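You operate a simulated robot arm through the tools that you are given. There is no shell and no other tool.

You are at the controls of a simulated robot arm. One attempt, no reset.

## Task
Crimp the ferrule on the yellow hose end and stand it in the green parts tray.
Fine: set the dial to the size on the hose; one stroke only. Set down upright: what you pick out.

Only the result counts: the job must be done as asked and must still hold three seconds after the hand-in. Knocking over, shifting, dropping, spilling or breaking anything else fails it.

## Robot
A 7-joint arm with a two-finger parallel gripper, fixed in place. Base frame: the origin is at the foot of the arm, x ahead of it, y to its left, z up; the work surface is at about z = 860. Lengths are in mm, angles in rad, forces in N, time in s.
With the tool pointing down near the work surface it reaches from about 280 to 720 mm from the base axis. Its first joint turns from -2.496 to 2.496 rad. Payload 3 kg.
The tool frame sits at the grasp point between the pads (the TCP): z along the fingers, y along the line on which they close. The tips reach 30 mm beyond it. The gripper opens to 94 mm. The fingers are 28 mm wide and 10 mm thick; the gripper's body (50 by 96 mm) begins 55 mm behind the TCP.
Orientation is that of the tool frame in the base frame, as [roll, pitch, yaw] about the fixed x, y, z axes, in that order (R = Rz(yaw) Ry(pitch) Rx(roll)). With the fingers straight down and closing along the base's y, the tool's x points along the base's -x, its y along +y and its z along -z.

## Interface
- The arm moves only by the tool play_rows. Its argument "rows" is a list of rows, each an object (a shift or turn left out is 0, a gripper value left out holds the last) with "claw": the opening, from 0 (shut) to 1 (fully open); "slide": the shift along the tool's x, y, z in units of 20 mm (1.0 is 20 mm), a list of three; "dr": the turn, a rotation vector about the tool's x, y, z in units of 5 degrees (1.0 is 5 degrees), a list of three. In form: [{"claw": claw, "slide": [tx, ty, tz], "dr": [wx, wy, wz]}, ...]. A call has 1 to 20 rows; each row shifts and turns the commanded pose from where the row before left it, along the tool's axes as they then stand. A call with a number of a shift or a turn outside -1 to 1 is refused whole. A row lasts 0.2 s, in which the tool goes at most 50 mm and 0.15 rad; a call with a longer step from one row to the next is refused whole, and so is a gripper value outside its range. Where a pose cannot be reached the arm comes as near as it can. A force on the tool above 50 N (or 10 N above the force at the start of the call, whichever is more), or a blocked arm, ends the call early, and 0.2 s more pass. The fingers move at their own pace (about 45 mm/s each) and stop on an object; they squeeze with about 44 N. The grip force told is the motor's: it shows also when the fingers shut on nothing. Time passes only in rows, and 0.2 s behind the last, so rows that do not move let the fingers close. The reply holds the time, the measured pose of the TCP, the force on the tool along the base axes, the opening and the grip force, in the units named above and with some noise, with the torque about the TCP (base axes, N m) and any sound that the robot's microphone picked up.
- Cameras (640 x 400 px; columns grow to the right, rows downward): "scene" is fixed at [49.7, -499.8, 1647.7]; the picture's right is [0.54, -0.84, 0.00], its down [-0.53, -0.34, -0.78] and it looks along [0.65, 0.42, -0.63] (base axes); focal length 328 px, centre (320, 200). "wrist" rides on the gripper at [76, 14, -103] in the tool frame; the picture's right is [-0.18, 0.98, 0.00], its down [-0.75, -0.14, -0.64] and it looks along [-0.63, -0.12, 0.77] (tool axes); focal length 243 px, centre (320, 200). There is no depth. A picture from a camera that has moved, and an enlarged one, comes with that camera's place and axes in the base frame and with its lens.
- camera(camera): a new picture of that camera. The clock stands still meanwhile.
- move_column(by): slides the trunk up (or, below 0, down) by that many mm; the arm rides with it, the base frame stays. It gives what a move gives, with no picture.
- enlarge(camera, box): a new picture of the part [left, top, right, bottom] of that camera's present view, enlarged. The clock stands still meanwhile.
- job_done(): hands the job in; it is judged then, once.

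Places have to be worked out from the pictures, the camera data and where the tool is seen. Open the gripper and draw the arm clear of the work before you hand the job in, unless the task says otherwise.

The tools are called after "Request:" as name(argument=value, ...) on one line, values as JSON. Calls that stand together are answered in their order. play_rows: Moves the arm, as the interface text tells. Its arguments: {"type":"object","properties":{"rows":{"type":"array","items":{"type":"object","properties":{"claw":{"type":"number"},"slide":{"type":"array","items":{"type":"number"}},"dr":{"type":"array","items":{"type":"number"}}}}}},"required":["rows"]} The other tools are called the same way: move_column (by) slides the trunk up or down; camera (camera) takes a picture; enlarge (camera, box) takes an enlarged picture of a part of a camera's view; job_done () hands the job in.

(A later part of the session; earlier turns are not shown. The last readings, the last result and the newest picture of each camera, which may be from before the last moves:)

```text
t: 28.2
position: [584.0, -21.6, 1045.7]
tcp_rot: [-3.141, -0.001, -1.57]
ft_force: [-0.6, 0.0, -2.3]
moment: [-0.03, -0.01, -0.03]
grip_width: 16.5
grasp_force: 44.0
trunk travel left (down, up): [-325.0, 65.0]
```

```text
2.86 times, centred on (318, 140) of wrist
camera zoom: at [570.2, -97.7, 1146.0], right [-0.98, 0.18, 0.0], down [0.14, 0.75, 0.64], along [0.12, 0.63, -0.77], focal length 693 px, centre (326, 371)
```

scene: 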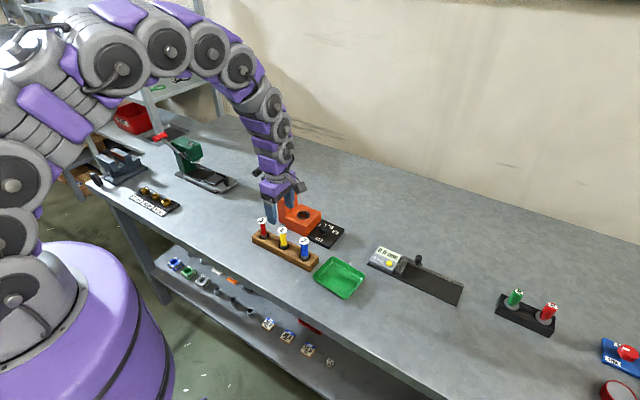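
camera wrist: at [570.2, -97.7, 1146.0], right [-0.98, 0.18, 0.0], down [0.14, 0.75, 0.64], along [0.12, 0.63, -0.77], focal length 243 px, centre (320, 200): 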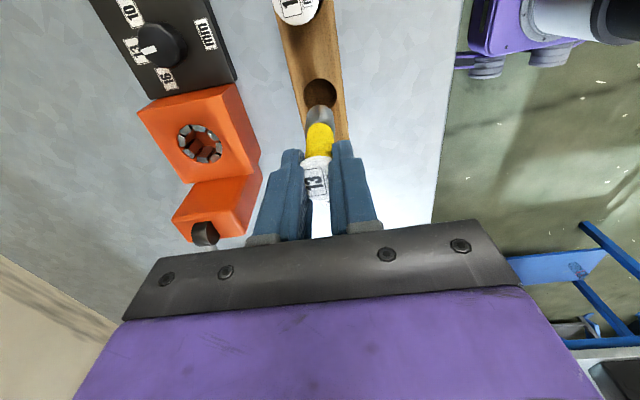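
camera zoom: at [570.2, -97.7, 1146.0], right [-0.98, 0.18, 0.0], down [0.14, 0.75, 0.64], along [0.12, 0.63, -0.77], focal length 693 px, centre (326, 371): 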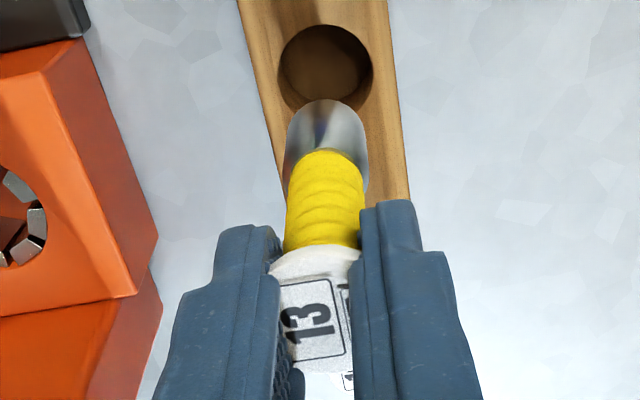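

Die centre is about (717.8, -2.5) with ~30 mm opening versus a ~23 mm ferrule. I carry the hose over it, keeping the bottom about 38 mm above the die.

Request:
play_rows(rows=[{"slide": [-0.125, -0.835, 0]}, {"slide": [-0.125, -0.835, 0]}, {"slide": [-0.125, -0.835, 0]}, {"slide": [-0.125, -0.835, 0]}, {"slide": [-0.125, -0.835, 0]}, {"slide": [-0.125, -0.835, 0]}, {"slide": [-0.125, -0.835, 0]}, {"slide": [-0.125, -0.835, 0]}, {}, {}])

Request:
camera(camera="wrist")

Request:
enlarge(camera="scene", box=[265, 160, 345, 240])

```text
t: 30.4
position: [717.8, 0.3, 1044.9]
tcp_rot: [3.14, 0.0, -1.573]
ft_force: [0.8, 1.0, -0.9]
moment: [0.04, 0.0, -0.01]
grip_width: 16.7
grasp_force: 44.3
trunk travel left (down, up): [-325.0, 65.0]
```

```text
taken
camera wrist: at [703.2, -77.3, 1145.5], right [-0.98, 0.18, 0.0], down [0.14, 0.75, 0.64], along [0.12, 0.63, -0.77], focal length 243 px, centre (320, 200)
```

wrist: 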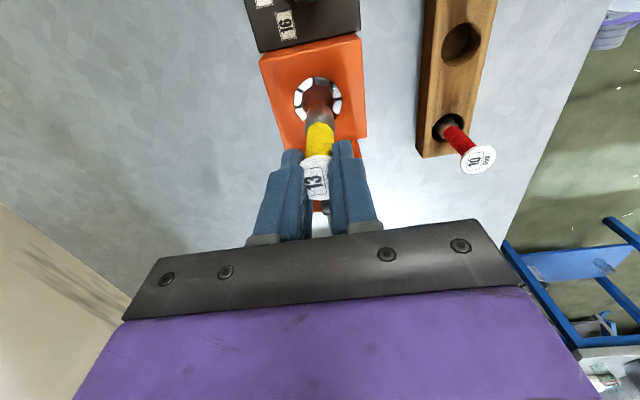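

```text
5.00 times, centred on (305, 200) of scene
camera zoom: at [49.7, -499.8, 1647.7], right [0.54, -0.84, 0.0], down [-0.53, -0.34, -0.78], along [0.65, 0.42, -0.63], focal length 1637 px, centre (395, 200)
```

zoom: 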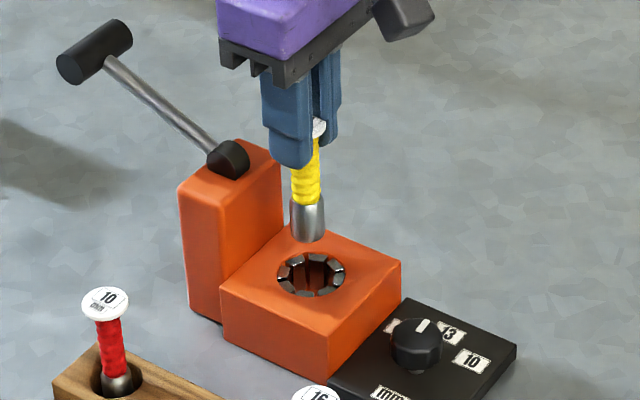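

Request:
enlarge(camera="wrist", box=[270, 60, 366, 160])

Request:
enlarge(camera="scene", box=[300, 185, 348, 225])

```text
4.00 times, centred on (318, 110) of wrist
camera zoom: at [703.2, -77.3, 1145.5], right [-0.98, 0.18, 0.0], down [0.14, 0.75, 0.64], along [0.12, 0.63, -0.77], focal length 970 px, centre (328, 560)
```

zoom: 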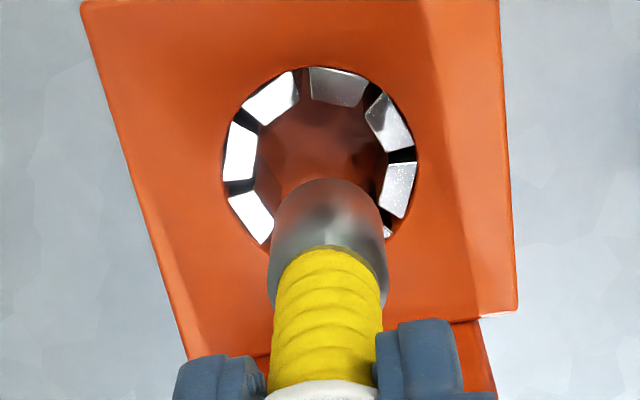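

```text
10.00 times, centred on (324, 205) of scene
camera zoom: at [49.7, -499.8, 1647.7], right [0.54, -0.84, 0.0], down [-0.53, -0.34, -0.78], along [0.65, 0.42, -0.63], focal length 3275 px, centre (280, 150)
```

zoom: 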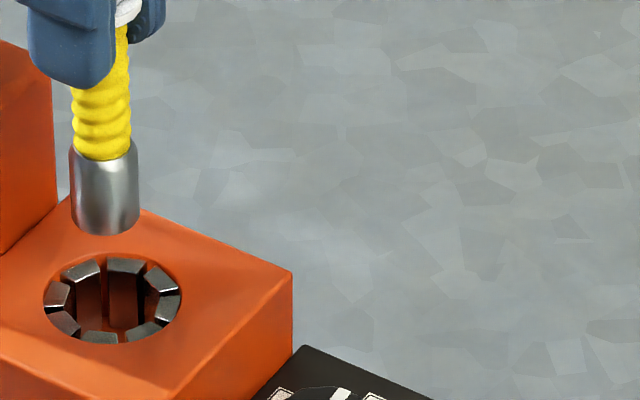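

Comparing hose axis and die ring in both views, the hose needs about 2.5 mm more in +x and 0.5 mm in +y. I correct and lower 24 mm, staying above the die, then re-check.

Request:
play_rows(rows=[{"slide": [-0.025, -0.12, 0.4]}, {"slide": [0, 0, 0.4]}, {"slide": [0, 0, 0.4]}, {}, {}])

Request:
enlarge(camera="wrist", box=[270, 60, 366, 160])

Request:
enlarge(camera="scene", box=[285, 190, 333, 230])

```text
t: 31.6
position: [721.2, -0.3, 1021.2]
tcp_rot: [-3.141, -0.001, -1.57]
ft_force: [0.3, -0.8, -0.7]
moment: [0.01, 0.01, 0.03]
grip_width: 16.8
grasp_force: 44.1
trunk travel left (down, up): [-325.0, 65.0]
```

```text
4.00 times, centred on (318, 110) of wrist
camera zoom: at [706.7, -76.7, 1121.4], right [-0.98, 0.18, 0.0], down [0.14, 0.75, 0.64], along [0.12, 0.63, -0.77], focal length 970 px, centre (328, 560)
```

zoom: 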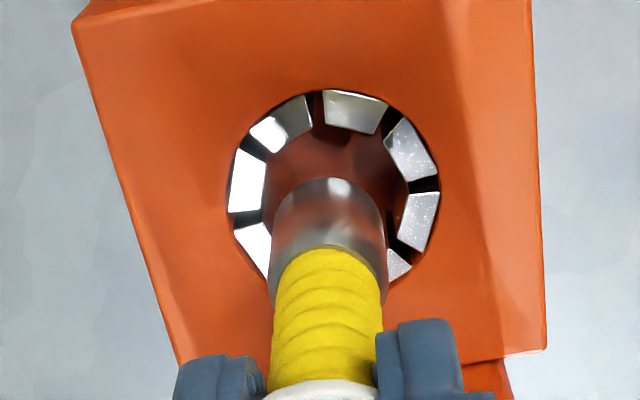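

```text
10.00 times, centred on (309, 210) of scene
camera zoom: at [49.7, -499.8, 1647.7], right [0.54, -0.84, 0.0], down [-0.53, -0.34, -0.78], along [0.65, 0.42, -0.63], focal length 3275 px, centre (430, 100)
```

zoom: 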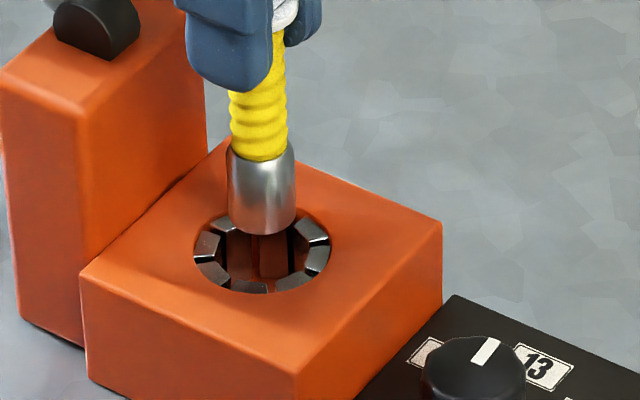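

Now within about 0.7 mm. I trim 0.7 mm in -x and lower into the die in small steps, watching the force.

Request:
play_rows(rows=[{"slide": [0, 0.035, 0.25]}, {"slide": [0, 0, 0.25]}, {"slide": [0, 0, 0.25]}, {"slide": [0, 0, 0.25]}, {"slide": [0, 0, 0.25]}, {}])

Request:
enlarge(camera="wrist", box=[270, 60, 366, 160])

Request:
enlarge(camera="scene", box=[285, 190, 333, 230])

```text
t: 33.0
position: [720.9, -0.5, 996.5]
tcp_rot: [-3.141, -0.002, -1.571]
ft_force: [0.4, -1.5, -2.1]
moment: [0.04, -0.01, -0.02]
grip_width: 16.9
grasp_force: 43.8
trunk travel left (down, up): [-325.0, 65.0]
```

```text
4.00 times, centred on (318, 110) of wrist
camera zoom: at [706.0, -76.7, 1097.0], right [-0.98, 0.18, 0.0], down [0.14, 0.75, 0.64], along [0.12, 0.63, -0.77], focal length 970 px, centre (328, 560)
```

zoom: 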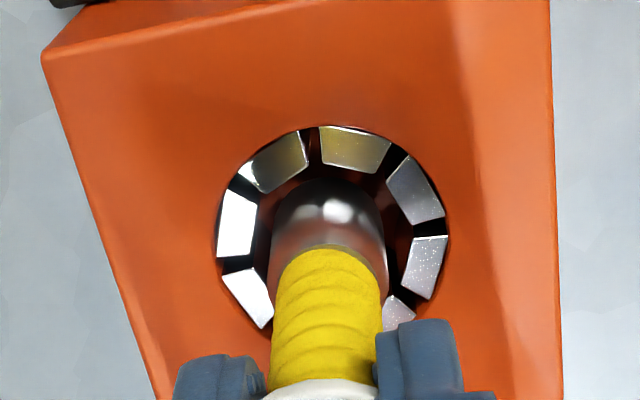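

```text
10.00 times, centred on (309, 210) of scene
camera zoom: at [49.7, -499.8, 1647.7], right [0.54, -0.84, 0.0], down [-0.53, -0.34, -0.78], along [0.65, 0.42, -0.63], focal length 3275 px, centre (430, 100)
```

zoom: 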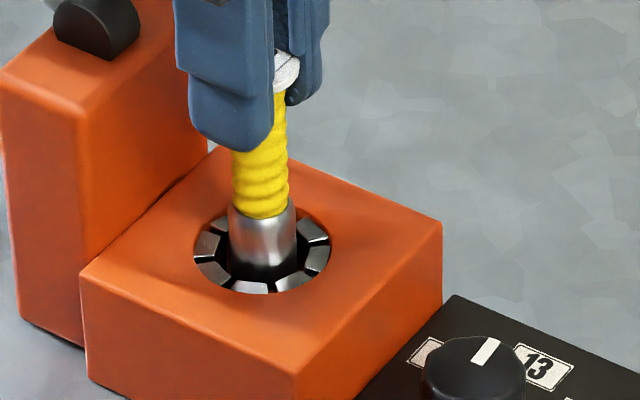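

The ferrule enters the ring centred, no contact force. I keep lowering in 5 mm steps.

Request:
play_rows(rows=[{"slide": [0, 0.01, 0.2]}, {"slide": [0, 0, 0.2]}, {"slide": [0, 0, 0.2]}, {"slide": [0, 0, 0.2]}, {}])

```text
t: 34.2
position: [720.0, -0.2, 979.9]
tcp_rot: [3.141, 0.0, -1.572]
ft_force: [0.7, 0.3, -1.2]
moment: [0.01, 0.02, 0.0]
grip_width: 16.5
grasp_force: 43.9
trunk travel left (down, up): [-325.0, 65.0]
```

Still free (hose bottom ≈ 882). I continue in 2 mm steps.

Request:
play_rows(rows=[{"slide": [0, 0, 0.1]}, {"slide": [0, 0, 0.1]}, {"slide": [0, 0, 0.1]}, {}])

Request:
enlarge(camera="scene", box=[285, 190, 333, 230])

```text
t: 35.2
position: [719.6, 0.3, 978.4]
tcp_rot: [-3.131, -0.003, -1.571]
ft_force: [0.7, 0.6, 46.6]
moment: [0.09, 0.25, 0.03]
grip_width: 16.8
grasp_force: 44.0
trunk travel left (down, up): [-325.0, 65.0]
```

```text
10.00 times, centred on (309, 210) of scene
camera zoom: at [49.7, -499.8, 1647.7], right [0.54, -0.84, 0.0], down [-0.53, -0.34, -0.78], along [0.65, 0.42, -0.63], focal length 3275 px, centre (430, 100)
```

zoom: 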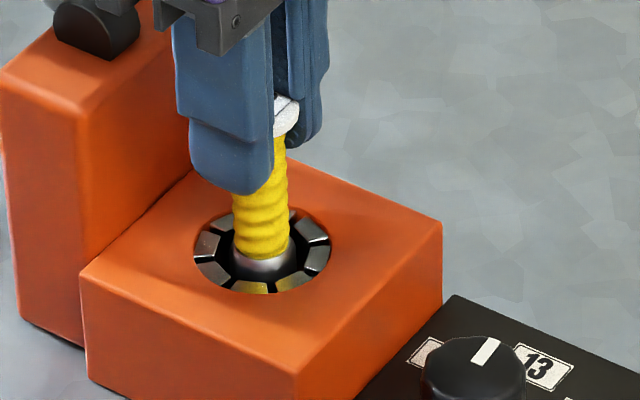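

Bottomed: 46.6 N at z≈978. I relax upward a couple of mm to take the load off before releasing.

Request:
play_rows(rows=[{"slide": [0, 0, -0.1]}, {}])

```text
t: 35.8
position: [718.7, -0.2, 977.5]
tcp_rot: [-3.137, 0.001, -1.57]
ft_force: [9.6, 0.1, 40.3]
moment: [0.04, -0.62, -0.04]
grip_width: 16.8
grasp_force: 43.5
trunk travel left (down, up): [-325.0, 65.0]
```

Request:
play_rows(rows=[{"slide": [0, 0, -0.1]}, {}])

```text
t: 36.4
position: [720.2, -0.1, 978.6]
tcp_rot: [3.141, -0.001, -1.571]
ft_force: [7.9, 0.1, 27.7]
moment: [0.0, -0.64, 0.04]
grip_width: 16.7
grasp_force: 44.0
trunk travel left (down, up): [-325.0, 65.0]
```

Request:
play_rows(rows=[{"slide": [0, 0, -0.1]}, {"slide": [0, 0, -0.1]}, {}])

```text
t: 37.2
position: [719.8, 0.0, 980.4]
tcp_rot: [3.14, -0.002, -1.569]
ft_force: [-0.1, -0.5, -0.5]
moment: [-0.02, -0.01, -0.02]
grip_width: 16.5
grasp_force: 44.0
trunk travel left (down, up): [-325.0, 65.0]
```

Load is off. I open the fingers and rise straight up clear of the cap, then look.

Request:
play_rows(rows=[{"claw": 0.6}, {}, {}, {"slide": [0, 0, -0.4]}, {"slide": [0, 0, -0.8]}, {"slide": [0, 0, -0.9]}, {"slide": [0, 0, -0.9]}, {"slide": [0, 0, -0.9]}, {"slide": [0, 0, -0.9]}, {}])

Request:
camera(camera="wrist")

Request:
enlarge(camera="scene", box=[240, 140, 368, 240])

```text
t: 39.4
position: [721.1, 1.1, 1077.2]
tcp_rot: [-3.141, 0.0, -1.572]
ft_force: [-0.1, 0.9, -0.4]
moment: [0.0, -0.02, -0.03]
grip_width: 56.3
grasp_force: 0.1
trunk travel left (down, up): [-325.0, 65.0]
```

```text
taken
camera wrist: at [706.3, -77.2, 1178.3], right [-0.98, 0.18, 0.0], down [0.14, 0.75, 0.64], along [0.12, 0.63, -0.77], focal length 243 px, centre (320, 200)
```

wrist: 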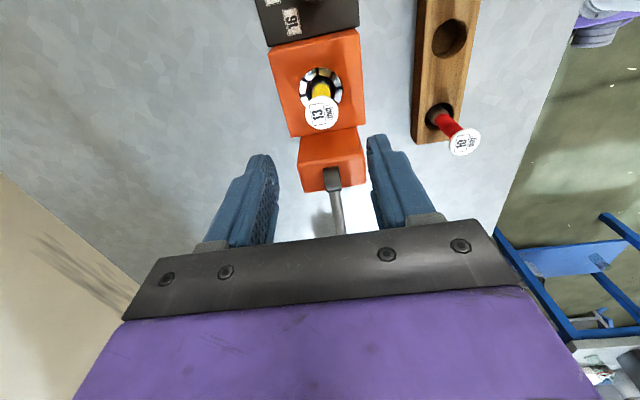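

```text
4.00 times, centred on (304, 190) of scene
camera zoom: at [49.7, -499.8, 1647.7], right [0.54, -0.84, 0.0], down [-0.53, -0.34, -0.78], along [0.65, 0.42, -0.63], focal length 1310 px, centre (384, 240)
```

zoom: 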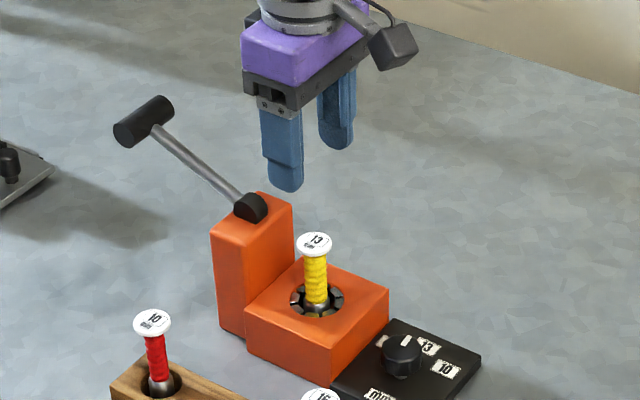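

The hose stands in the die on its own. The lever's cross-bar runs along x from about 691 to 742 at y≈170, z≈1028, and the hub is near (718, 63, 979), so the arm is about 118 mm long at about 25° up. I turn the tool back to close along y, then go over the bar.

Request:
play_rows(rows=[{"claw": 0.12, "slide": [0, 0, -0.7], "dr": [0, 0, 1]}, {"dr": [0, 0, 1]}, {"dr": [0, 0, 1]}, {"dr": [0, 0, 1]}, {"dr": [0, 0, 1]}, {"dr": [0, 0, 1]}, {"dr": [0, 0, 1]}, {"dr": [0, 0, 1]}, {"dr": [0, 0, 1]}, {"dr": [0, 0, 1]}, {"dr": [0, 0, 1]}, {"dr": [0, 0, 1]}, {"dr": [0, 0, 1]}, {"dr": [0, 0, 1]}, {"dr": [0, 0, 1]}, {"dr": [0, 0, 1]}, {"dr": [0, 0, 1]}, {"dr": [0, 0, 1]}, {}])

Request:
play_rows(rows=[{"slide": [0.3, 0.5, -0.1]}, {"slide": [0.3, 0.9, 0]}, {"slide": [0.3, 0.9, 0]}, {"slide": [0, 0.9, 0]}, {"slide": [0, 0.9, 0]}, {"slide": [0, 0.9, 0]}, {"slide": [0, 0.9, 0]}, {"slide": [0, 0.9, 0]}, {"slide": [0, 0.9, 0]}, {"slide": [0, 0.7, 0]}, {}])

Request:
camera(camera="wrist")

Request:
enlarge(camera="scene", box=[230, 120, 358, 240])

```text
t: 43.4
position: [720.1, -0.4, 1093.1]
tcp_rot: [-3.141, 0.003, 3.14]
ft_force: [-0.4, 0.5, -0.5]
moment: [0.03, 0.02, 0.0]
grip_width: 11.3
grasp_force: 0.1
trunk travel left (down, up): [-325.0, 65.0]
```

```text
t: 45.8
position: [703.3, 169.5, 1095.3]
tcp_rot: [-3.139, 0.0, 3.141]
ft_force: [-0.4, 0.7, -0.7]
moment: [-0.01, 0.01, 0.01]
grip_width: 11.4
grasp_force: 0.1
trunk travel left (down, up): [-325.0, 65.0]
```

```text
taken
camera wrist: at [626.4, 182.0, 1196.6], right [0.18, 0.98, 0.0], down [0.75, -0.14, 0.64], along [0.63, -0.12, -0.77], focal length 243 px, centre (320, 200)
```

wrist: 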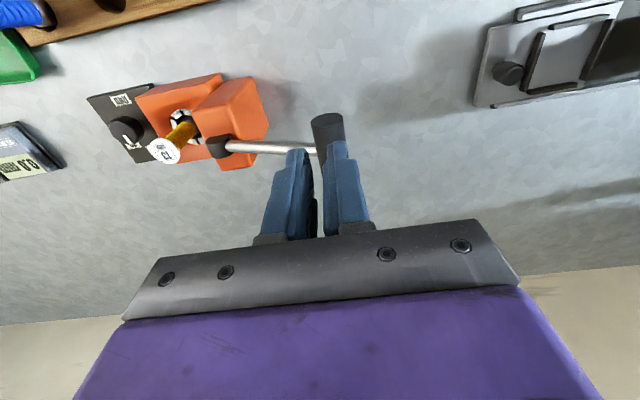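

```text
3.33 times, centred on (294, 180) of scene
camera zoom: at [49.7, -499.8, 1647.7], right [0.54, -0.84, 0.0], down [-0.53, -0.34, -0.78], along [0.65, 0.42, -0.63], focal length 1092 px, centre (407, 267)
```

zoom: 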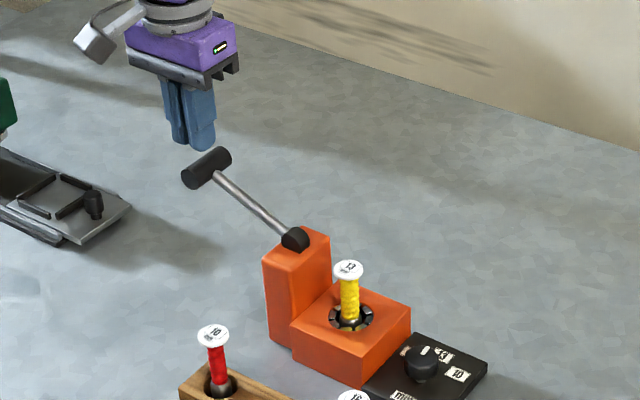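

Request:
enlarge(camera="wrist", box=[256, 100, 384, 200])

Request:
enlarge(camera="wrist", box=[130, 70, 370, 220])

```text
4.00 times, centred on (320, 150) of wrist
camera zoom: at [626.4, 182.0, 1196.6], right [0.18, 0.98, 0.0], down [0.75, -0.14, 0.64], along [0.63, -0.12, -0.77], focal length 970 px, centre (320, 400)
```

zoom: 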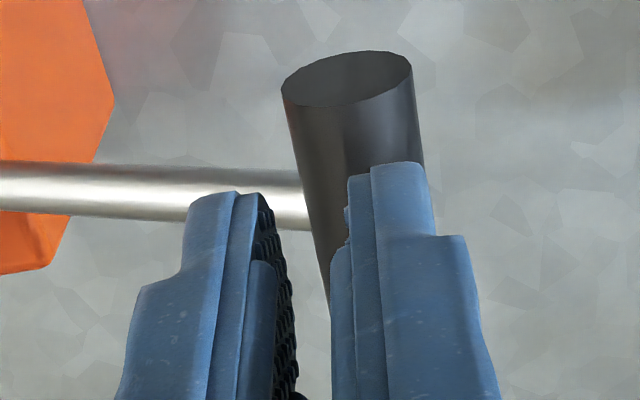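

```text
2.67 times, centred on (250, 145) of wrist
camera zoom: at [626.4, 182.0, 1196.6], right [0.18, 0.98, 0.0], down [0.75, -0.14, 0.64], along [0.63, -0.12, -0.77], focal length 647 px, centre (507, 347)
```

zoom: 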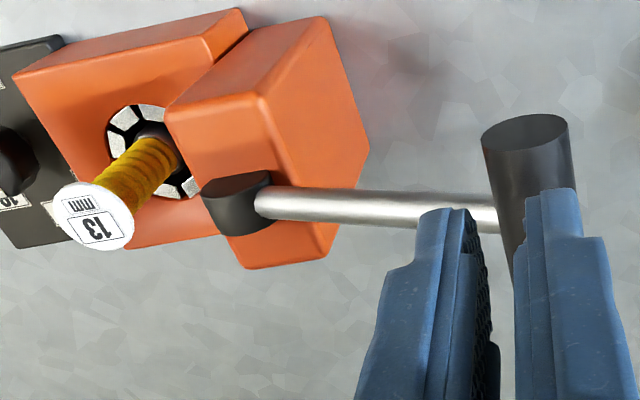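

The bar sits at y≈174, z≈1029 (radius about 11), near end at x≈692. I shift 5 mm in +y, 3 mm back, and descend until the slightly open tips are just above it.

Request:
play_rows(rows=[{"slide": [0.15, 0.25, 0.3]}, {"slide": [0, 0, 0.4]}, {"slide": [0, 0, 0.3]}, {}, {}])

Request:
enlarge(camera="wrist", box=[256, 100, 384, 200])

Request:
enlarge(camera="scene", box=[240, 130, 304, 180])

```text
t: 47.0
position: [700.8, 174.0, 1074.2]
tcp_rot: [-3.14, 0.0, -3.141]
ft_force: [-0.2, 0.6, -0.2]
moment: [0.01, 0.05, -0.01]
grip_width: 11.3
grasp_force: 0.1
trunk travel left (down, up): [-325.0, 65.0]
```

```text
4.00 times, centred on (320, 150) of wrist
camera zoom: at [623.2, 187.2, 1175.4], right [0.18, 0.98, 0.0], down [0.75, -0.14, 0.64], along [0.63, -0.12, -0.77], focal length 970 px, centre (320, 400)
```

zoom: 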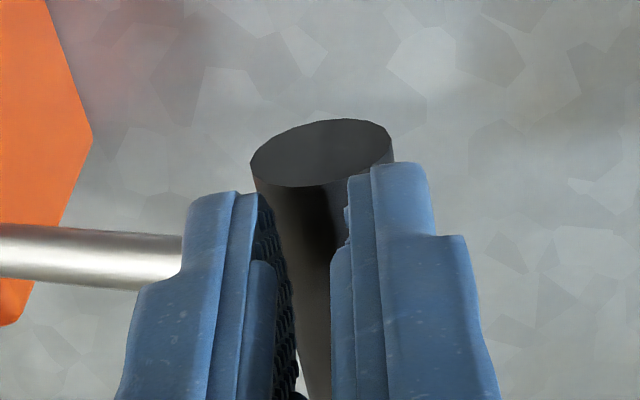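

```text
8.00 times, centred on (272, 155) of scene
camera zoom: at [49.7, -499.8, 1647.7], right [0.54, -0.84, 0.0], down [-0.53, -0.34, -0.78], along [0.65, 0.42, -0.63], focal length 2620 px, centre (704, 560)
```

zoom: 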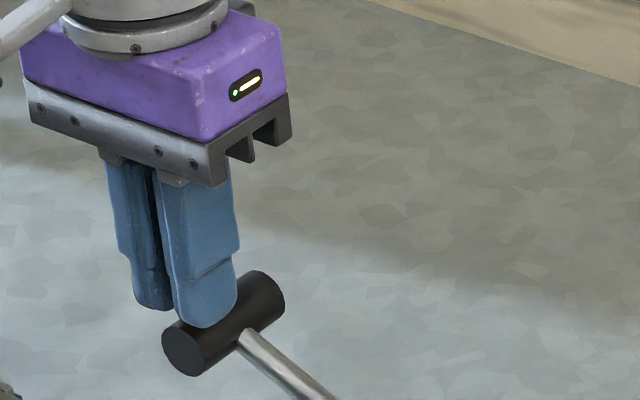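

The tips straddle the top of the bar evenly. I go down 8 mm to make contact and read the force.

Request:
play_rows(rows=[{"slide": [0, 0.03, 0.2]}, {"slide": [0, 0.02, 0.2]}, {}])

Request:
enlarge(camera="scene", box=[240, 130, 304, 180])

```text
t: 47.8
position: [700.3, 174.9, 1066.1]
tcp_rot: [3.141, 0.0, -3.14]
ft_force: [1.9, 2.7, 2.2]
moment: [0.05, -0.05, 0.07]
grip_width: 12.2
grasp_force: 0.6
trunk travel left (down, up): [-325.0, 65.0]
```

```text
8.00 times, centred on (272, 155) of scene
camera zoom: at [49.7, -499.8, 1647.7], right [0.54, -0.84, 0.0], down [-0.53, -0.34, -0.78], along [0.65, 0.42, -0.63], focal length 2620 px, centre (704, 560)
```

zoom: 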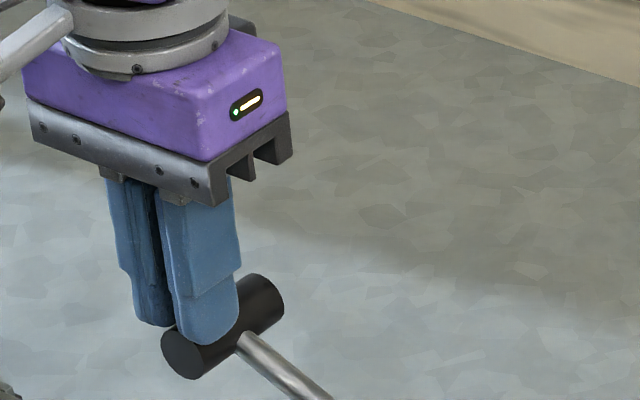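

Contact made at about 2 N. Now I push the bar down along its arc (first part, about 20°), watching force and grip width.

Request:
play_rows(rows=[{"slide": [0, 0.1, 0.22]}, {"slide": [0, 0.09, 0.24]}, {"slide": [0, 0.08, 0.25]}, {"slide": [0, 0.07, 0.25]}, {"slide": [0, 0.06, 0.26]}, {"slide": [0, 0.05, 0.26]}])

Request:
enlarge(camera="scene", box=[230, 130, 358, 240])

```text
t: 49.2
position: [698.9, 183.5, 1034.8]
tcp_rot: [-3.139, -0.001, 3.141]
ft_force: [-3.5, 3.4, 4.6]
moment: [0.27, 0.19, 0.1]
grip_width: 13.7
grasp_force: 1.3
trunk travel left (down, up): [-325.0, 65.0]
```

```text
3.64 times, centred on (294, 185) of scene
camera zoom: at [49.7, -499.8, 1647.7], right [0.54, -0.84, 0.0], down [-0.53, -0.34, -0.78], along [0.65, 0.42, -0.63], focal length 1191 px, centre (414, 254)
```

zoom: 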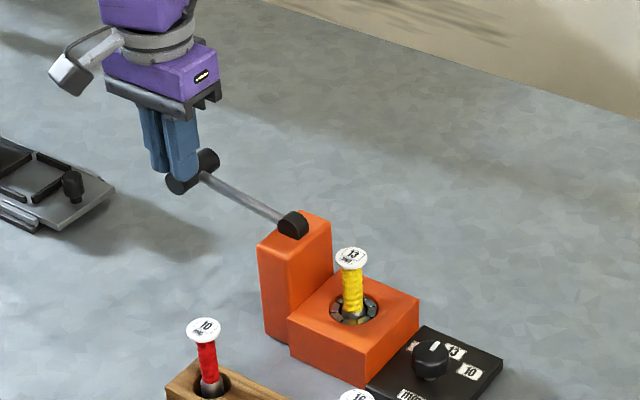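

The lever follows with little force, but the bar wedges the tips apart slightly, so I shut the fingers and continue along the arc.

Request:
play_rows(rows=[{"claw": 0.0}, {"slide": [0, 0.03, 0.26]}, {"slide": [0, 0.02, 0.26]}, {"slide": [0, 0.01, 0.26]}, {"slide": [0, 0, 0.26]}, {"slide": [0, -0.01, 0.26]}, {"slide": [0, -0.02, 0.26]}])

Request:
enlarge(camera="scene", box=[230, 130, 358, 240])

```text
t: 50.8
position: [699.9, 183.3, 1003.1]
tcp_rot: [-3.14, 0.0, 3.141]
ft_force: [0.0, 0.9, 3.7]
moment: [0.02, -0.04, 0.0]
grip_width: 0.2
grasp_force: 33.1
trunk travel left (down, up): [-325.0, 65.0]
```

```text
3.64 times, centred on (294, 185) of scene
camera zoom: at [49.7, -499.8, 1647.7], right [0.54, -0.84, 0.0], down [-0.53, -0.34, -0.78], along [0.65, 0.42, -0.63], focal length 1191 px, centre (414, 254)
```

zoom: 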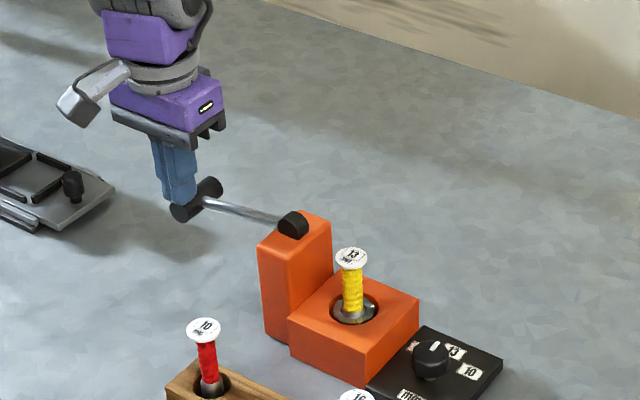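

The jaws are visibly closing on the ferrule; force only about 4 N. I continue the same stroke.

Request:
play_rows(rows=[{"slide": [0, -0.04, 0.26]}, {"slide": [0, -0.06, 0.26]}, {"slide": [0, -0.07, 0.26]}, {"slide": [0, -0.08, 0.25]}, {"slide": [0, -0.09, 0.25]}, {"slide": [0, -0.1, 0.25]}])

Request:
enlarge(camera="scene", box=[230, 130, 358, 240])

```text
t: 52.2
position: [699.2, 174.8, 975.6]
tcp_rot: [-3.141, 0.001, -3.141]
ft_force: [-0.1, 3.2, 6.0]
moment: [0.07, -0.07, -0.02]
grip_width: 0.0
grasp_force: 32.9
trunk travel left (down, up): [-325.0, 65.0]
```

```text
3.64 times, centred on (294, 185) of scene
camera zoom: at [49.7, -499.8, 1647.7], right [0.54, -0.84, 0.0], down [-0.53, -0.34, -0.78], along [0.65, 0.42, -0.63], focal length 1191 px, centre (414, 254)
```

zoom: 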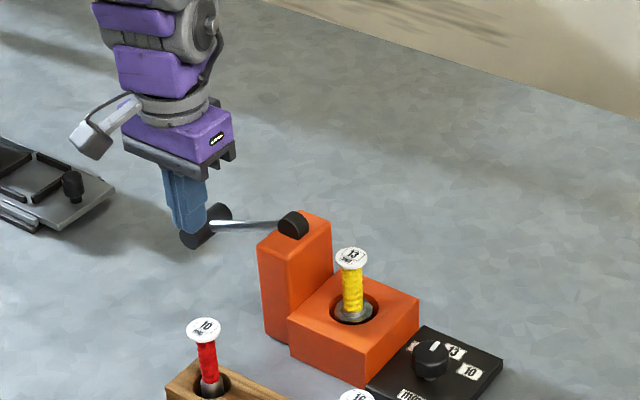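

No stop or click yet (bar ≈ -21°, 6 N). I keep following the arc down.

Request:
play_rows(rows=[{"slide": [0, -0.03, 0.22]}, {"slide": [0, -0.08, 0.22]}, {"slide": [0, -0.11, 0.22]}, {"slide": [0, -0.12, 0.22]}, {"slide": [0, -0.13, 0.22]}])

Request:
enlarge(camera="scene", box=[230, 130, 358, 240])

```text
t: 52.8
position: [698.4, 175.1, 973.6]
tcp_rot: [3.137, 0.014, -3.139]
ft_force: [-15.0, 2.4, 28.0]
moment: [0.13, 0.27, -0.15]
grip_width: 0.0
grasp_force: 33.0
trunk travel left (down, up): [-325.0, 65.0]
stopped in row 2: the force on the tool passed its limit at 55 N (the readings are from after the stop); the commanded pose is now the measured one
```

```text
3.64 times, centred on (294, 185) of scene
camera zoom: at [49.7, -499.8, 1647.7], right [0.54, -0.84, 0.0], down [-0.53, -0.34, -0.78], along [0.65, 0.42, -0.63], focal length 1191 px, centre (414, 254)
```

zoom: 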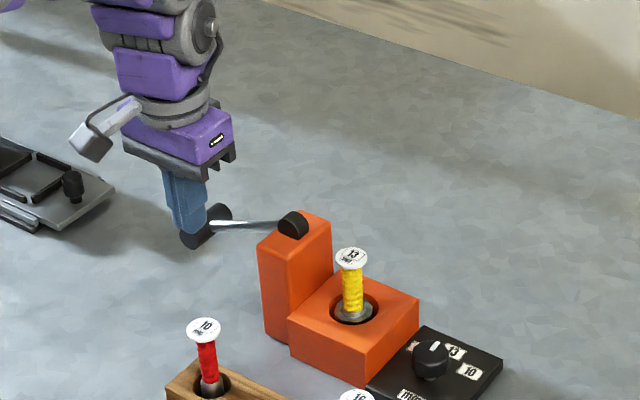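

The push met a hard stop (55 N) at bar z≈932, about -22°. I check the jaws before letting the lever up.

Request:
enlarge(camera="scene", box=[300, 190, 348, 230])

Request:
enlarge(camera="scene", box=[260, 170, 324, 220])

Request:
camera(camera="wrist")

```text
10.00 times, centred on (324, 210) of scene
camera zoom: at [49.7, -499.8, 1647.7], right [0.54, -0.84, 0.0], down [-0.53, -0.34, -0.78], along [0.65, 0.42, -0.63], focal length 3275 px, centre (280, 100)
```

zoom: 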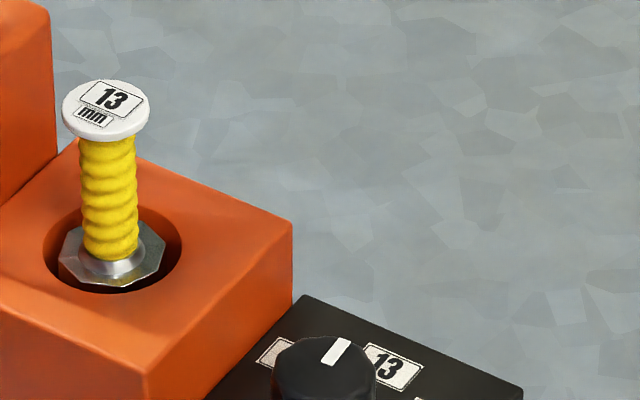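

```text
8.00 times, centred on (292, 195) of scene
camera zoom: at [49.7, -499.8, 1647.7], right [0.54, -0.84, 0.0], down [-0.53, -0.34, -0.78], along [0.65, 0.42, -0.63], focal length 2620 px, centre (544, 240)
```

zoom: 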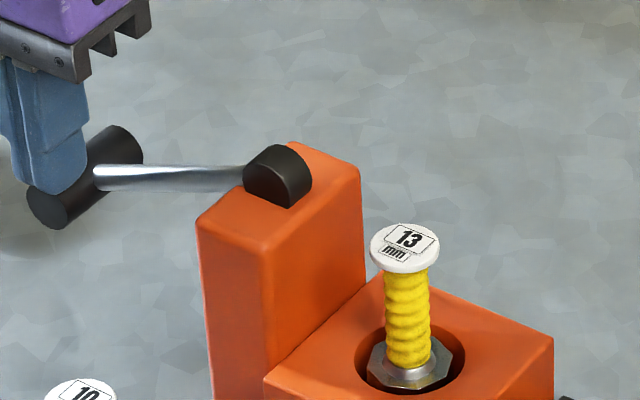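

```text
taken
camera wrist: at [620.8, 187.7, 1074.9], right [0.18, 0.98, 0.01], down [0.75, -0.14, 0.65], along [0.64, -0.11, -0.76], focal length 243 px, centre (320, 200)
```

wrist: 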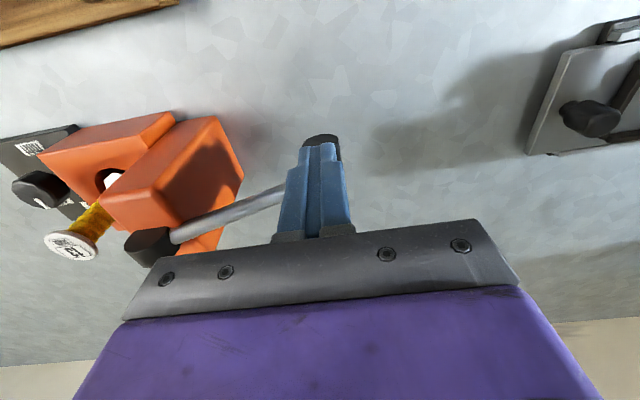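

The jaws have closed fully into an octagon round the ferrule – the stroke is complete. I ease upward along the arc to see whether the lever follows.

Request:
play_rows(rows=[{"slide": [0, 0.05, -0.15]}, {"slide": [0, 0.08, -0.25]}, {"slide": [0, 0.08, -0.25]}, {"slide": [0, 0.06, -0.25]}, {"slide": [0, 0.04, -0.25]}, {}])

Request:
enlarge(camera="scene", box=[230, 130, 358, 240])

```text
t: 54.2
position: [702.0, 179.0, 994.3]
tcp_rot: [3.138, 0.009, -3.142]
ft_force: [2.5, -1.5, 4.1]
moment: [-0.05, -0.06, -0.01]
grip_width: 0.3
grasp_force: 33.2
trunk travel left (down, up): [-325.0, 65.0]
```

```text
3.64 times, centred on (294, 185) of scene
camera zoom: at [49.7, -499.8, 1647.7], right [0.54, -0.84, 0.0], down [-0.53, -0.34, -0.78], along [0.65, 0.42, -0.63], focal length 1191 px, centre (414, 254)
```

zoom: 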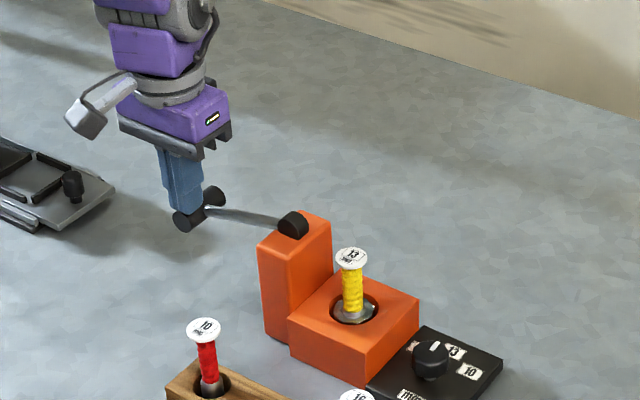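

The lever springs back with the tool. I let it rise all the way under control, following the arc back to its rest and then clear above it.

Request:
play_rows(rows=[{"slide": [0, 0.1, -0.35]}, {"slide": [0, 0.1, -0.35]}, {"slide": [0, 0.05, -0.35]}, {"slide": [0, 0, -0.35]}, {"slide": [0, 0, -0.35]}, {"slide": [0, -0.05, -0.35]}, {"slide": [0, -0.1, -0.35]}, {"slide": [0, -0.1, -0.35]}, {"slide": [0, -0.12, -0.35]}, {"slide": [0, -0.15, -0.35]}, {"slide": [0, -0.1, -0.35]}, {"slide": [0, 0, -0.35]}, {"slide": [0, 0, -0.5]}, {"slide": [0, 0, -0.8]}, {}])

Request:
camera(camera="wrist")

Request:
enlarge(camera="scene", box=[230, 130, 358, 240])

Request:
enlarge(camera="scene", box=[300, 190, 348, 230])

```text
t: 57.4
position: [701.4, 172.7, 1103.1]
tcp_rot: [3.139, 0.012, -3.141]
ft_force: [0.4, 0.9, 0.1]
moment: [0.0, -0.01, 0.02]
grip_width: 0.0
grasp_force: 33.0
trunk travel left (down, up): [-325.0, 65.0]
```

```text
taken
camera wrist: at [623.6, 186.2, 1204.2], right [0.18, 0.98, 0.01], down [0.75, -0.14, 0.65], along [0.64, -0.12, -0.76], focal length 243 px, centre (320, 200)
```

wrist: 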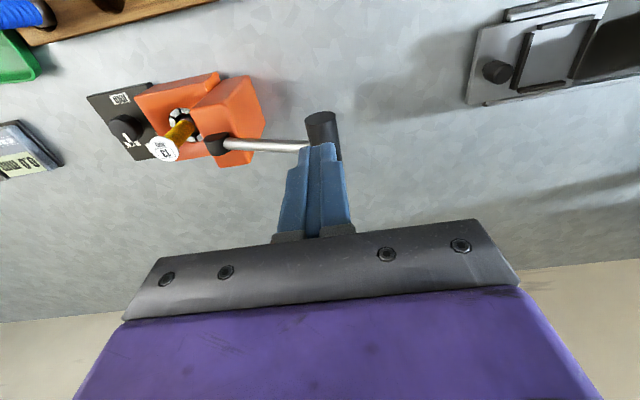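

```text
3.64 times, centred on (294, 185) of scene
camera zoom: at [49.7, -499.8, 1647.7], right [0.54, -0.84, 0.0], down [-0.53, -0.34, -0.78], along [0.65, 0.42, -0.63], focal length 1191 px, centre (414, 254)
```

zoom: 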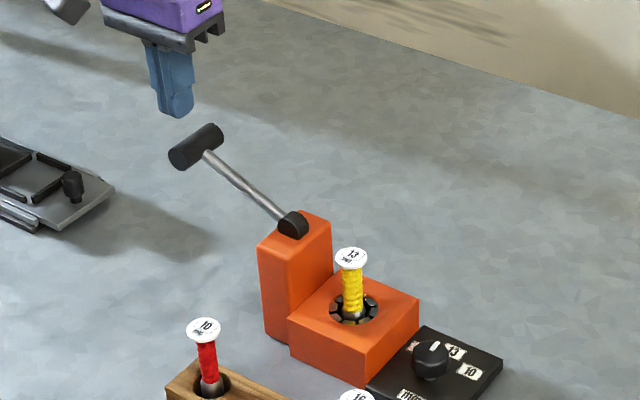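

```text
10.00 times, centred on (324, 210) of scene
camera zoom: at [49.7, -499.8, 1647.7], right [0.54, -0.84, 0.0], down [-0.53, -0.34, -0.78], along [0.65, 0.42, -0.63], focal length 3275 px, centre (280, 100)
```

zoom: 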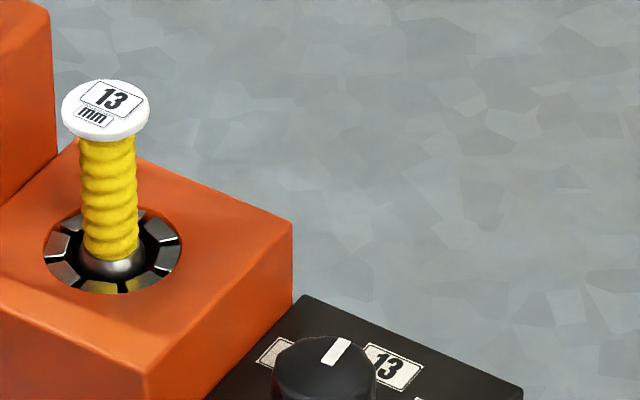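

Lever is back up, jaws are open and the hose still stands in the die. I correct the slight tool tilt, then return over the hose.

Request:
play_rows(rows=[{"dr": [0.03, 0.137, 0]}, {"slide": [-0.2, -0.9, 0]}, {"slide": [-0.2, -0.9, 0]}, {"slide": [-0.2, -0.9, 0]}, {"slide": [-0.2, -0.9, 0]}, {"slide": [-0.1, -0.9, 0]}, {"slide": [0, -0.9, 0]}, {"slide": [0, -0.9, 0]}, {"slide": [0, -0.9, 0]}, {"claw": 0.6, "slide": [0, -0.9, 0]}, {"slide": [0, -0.55, 0]}, {}])

Request:
play_rows(rows=[{"dr": [0, 0, -1]}, {"dr": [0, 0, -1]}, {"dr": [0, 0, -1]}, {"dr": [0, 0, -1]}, {"dr": [0, 0, -1]}, {"dr": [0, 0, -1]}, {"dr": [0, 0, -1]}, {"dr": [0, 0, -1]}, {"dr": [0, 0, -1]}, {"dr": [0, 0, -1]}, {"dr": [0, 0, -1]}, {"dr": [0, 0, -1]}, {"dr": [0, 0, -1]}, {"dr": [0, 0, -1]}, {"dr": [0, 0, -1]}, {"dr": [0, 0, -1]}, {"dr": [0, 0, -1]}, {"dr": [0, 0, -1]}, {}])

Request:
camera(camera="wrist")

Request:
enlarge(camera="scene", box=[255, 150, 367, 240])

```text
t: 60.0
position: [719.6, -3.1, 1104.3]
tcp_rot: [3.14, -0.002, 3.141]
ft_force: [0.2, -0.1, 0.4]
moment: [0.02, 0.0, -0.01]
grip_width: 56.3
grasp_force: 0.1
trunk travel left (down, up): [-325.0, 65.0]
```

```text
t: 64.0
position: [719.4, -1.3, 1103.2]
tcp_rot: [3.141, 0.004, -1.569]
ft_force: [0.6, -0.5, -0.5]
moment: [0.02, -0.02, 0.02]
grip_width: 56.4
grasp_force: 0.0
trunk travel left (down, up): [-325.0, 65.0]
```

```text
taken
camera wrist: at [704.4, -78.2, 1204.4], right [-0.98, 0.18, 0.0], down [0.14, 0.75, 0.64], along [0.12, 0.63, -0.77], focal length 243 px, centre (320, 200)
```

wrist: 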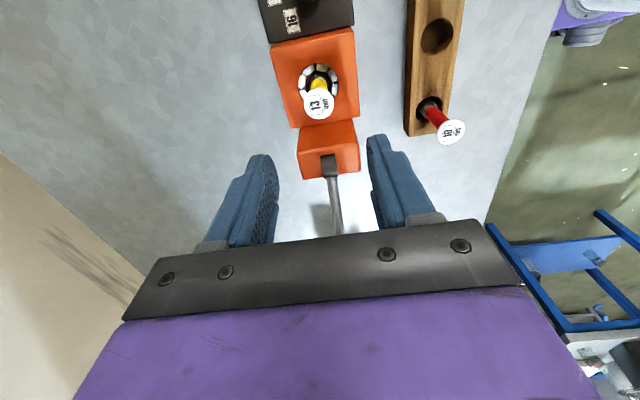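

```text
4.44 times, centred on (311, 195) of scene
camera zoom: at [49.7, -499.8, 1647.7], right [0.54, -0.84, 0.0], down [-0.53, -0.34, -0.78], along [0.65, 0.42, -0.63], focal length 1456 px, centre (360, 222)
```

zoom: 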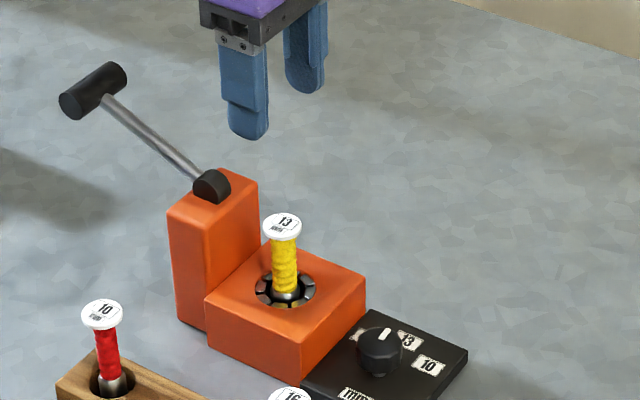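

The hose stands at about (720, -2.5). I trim the position and descend to z≈968 so the fingers wrap the body below the cap.

Request:
play_rows(rows=[{"slide": [0.02, -0.04, 0.75]}, {"slide": [0, 0, 0.75]}, {"slide": [0, 0, 0.75]}, {"slide": [0, 0, 0.75]}, {"slide": [0, 0, 0.75]}, {"slide": [0, 0, 0.75]}, {"slide": [0, 0, 0.75]}, {"slide": [0, 0, 0.75]}, {"slide": [0, 0, 0.7]}, {}, {}])

Request:
camera(camera="wrist")

Request:
enlarge(camera="scene", box=[280, 160, 344, 220])

```text
t: 66.4
position: [719.8, 0.8, 969.9]
tcp_rot: [3.14, 0.001, -1.571]
ft_force: [-0.1, 0.2, 0.3]
moment: [0.0, -0.03, -0.03]
grip_width: 56.7
grasp_force: 0.1
trunk travel left (down, up): [-325.0, 65.0]
```

```text
taken
camera wrist: at [706.3, -78.0, 1069.5], right [-0.98, 0.18, 0.0], down [0.14, 0.75, 0.64], along [0.12, 0.63, -0.77], focal length 243 px, centre (320, 200)
```

wrist: 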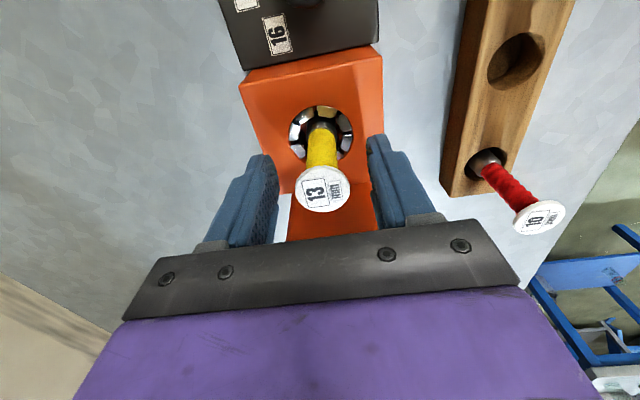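

```text
6.67 times, centred on (312, 190) of scene
camera zoom: at [49.7, -499.8, 1647.7], right [0.54, -0.84, 0.0], down [-0.53, -0.34, -0.78], along [0.65, 0.42, -0.63], focal length 2183 px, centre (373, 267)
```

zoom: 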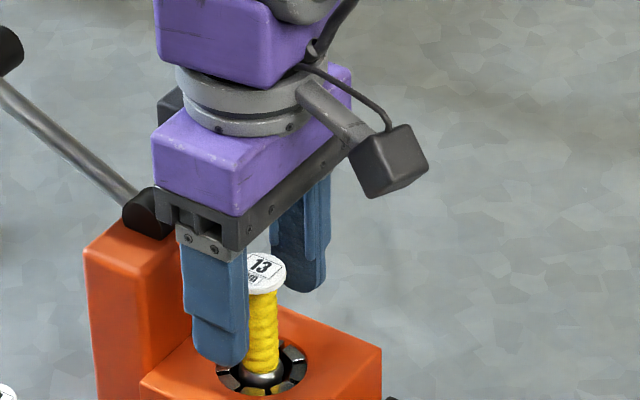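

Aligned to about 1.5 mm; I trim that and close on the body.

Request:
play_rows(rows=[{"slide": [0, 0.06, 0]}, {"claw": 0.0}, {}, {}, {}, {}, {}])

```text
t: 68.0
position: [719.7, -1.0, 969.0]
tcp_rot: [3.141, 0.001, -1.57]
ft_force: [1.5, 0.7, 0.0]
moment: [-0.02, -0.17, 0.0]
grip_width: 16.8
grasp_force: 43.6
trunk travel left (down, up): [-325.0, 65.0]
```

Held at 16.8 mm. I lift it straight out of the die, gently at first.

Request:
play_rows(rows=[{"slide": [0, 0, -0.2]}, {"slide": [0, 0, -0.3]}, {"slide": [0, 0, -0.5]}, {"slide": [0, 0, -0.7]}, {"slide": [0, 0, -0.8]}, {"slide": [0, 0, -0.8]}, {"slide": [0, 0, -0.8]}, {}])

Request:
camera(camera="wrist")

Request:
camera(camera="scene")

Request:
enlarge(camera="scene", box=[290, 150, 354, 210])

```text
t: 69.8
position: [717.5, -1.4, 1050.0]
tcp_rot: [3.138, 0.001, -1.57]
ft_force: [0.1, 0.9, -1.7]
moment: [0.03, -0.01, -0.03]
grip_width: 16.9
grasp_force: 44.4
trunk travel left (down, up): [-325.0, 65.0]
```

```text
taken
camera wrist: at [704.1, -78.8, 1151.6], right [-0.98, 0.18, 0.0], down [0.14, 0.75, 0.64], along [0.12, 0.63, -0.77], focal length 243 px, centre (320, 200)
```

wrist: 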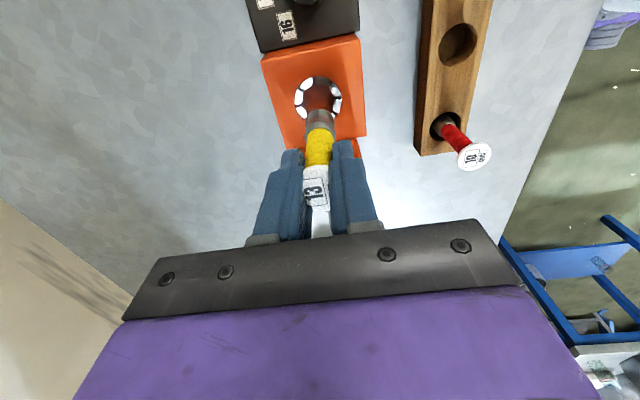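

```text
taken
```

scene: 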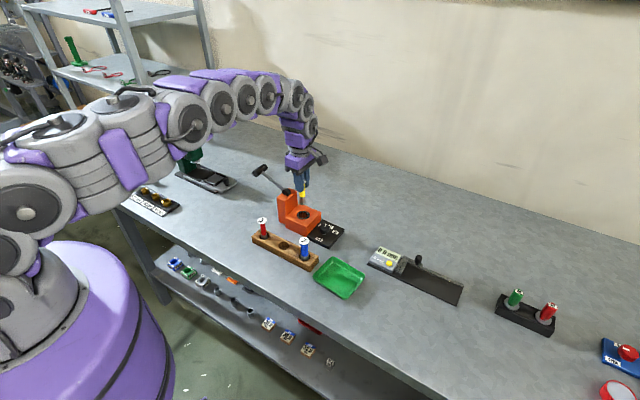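

```text
6.67 times, centred on (322, 180) of scene
camera zoom: at [49.7, -499.8, 1647.7], right [0.54, -0.84, 0.0], down [-0.53, -0.34, -0.78], along [0.65, 0.42, -0.63], focal length 2183 px, centre (307, 333)
```

zoom: 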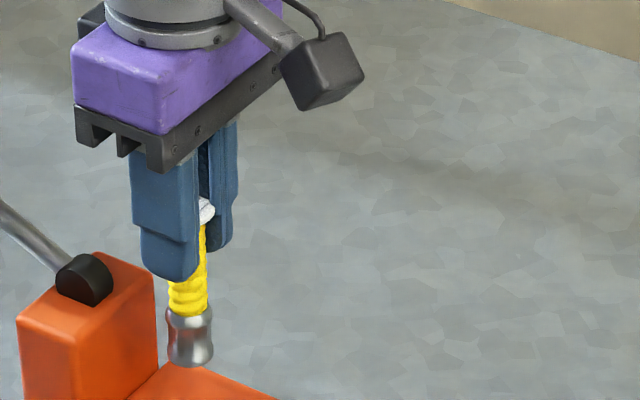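

The ferrule now shows the crimped waist. Next I measure the tray.

Request:
enlarge(camera="scene", box=[295, 240, 385, 310])

```text
5.71 times, centred on (340, 275) of scene
camera zoom: at [49.7, -499.8, 1647.7], right [0.54, -0.84, 0.0], down [-0.53, -0.34, -0.78], along [0.65, 0.42, -0.63], focal length 1871 px, centre (206, -229)
```

zoom: 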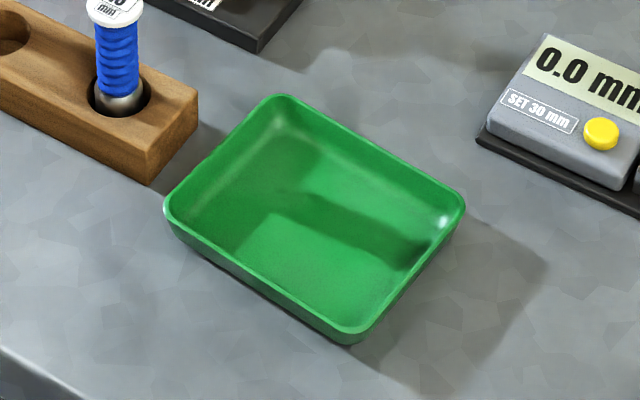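

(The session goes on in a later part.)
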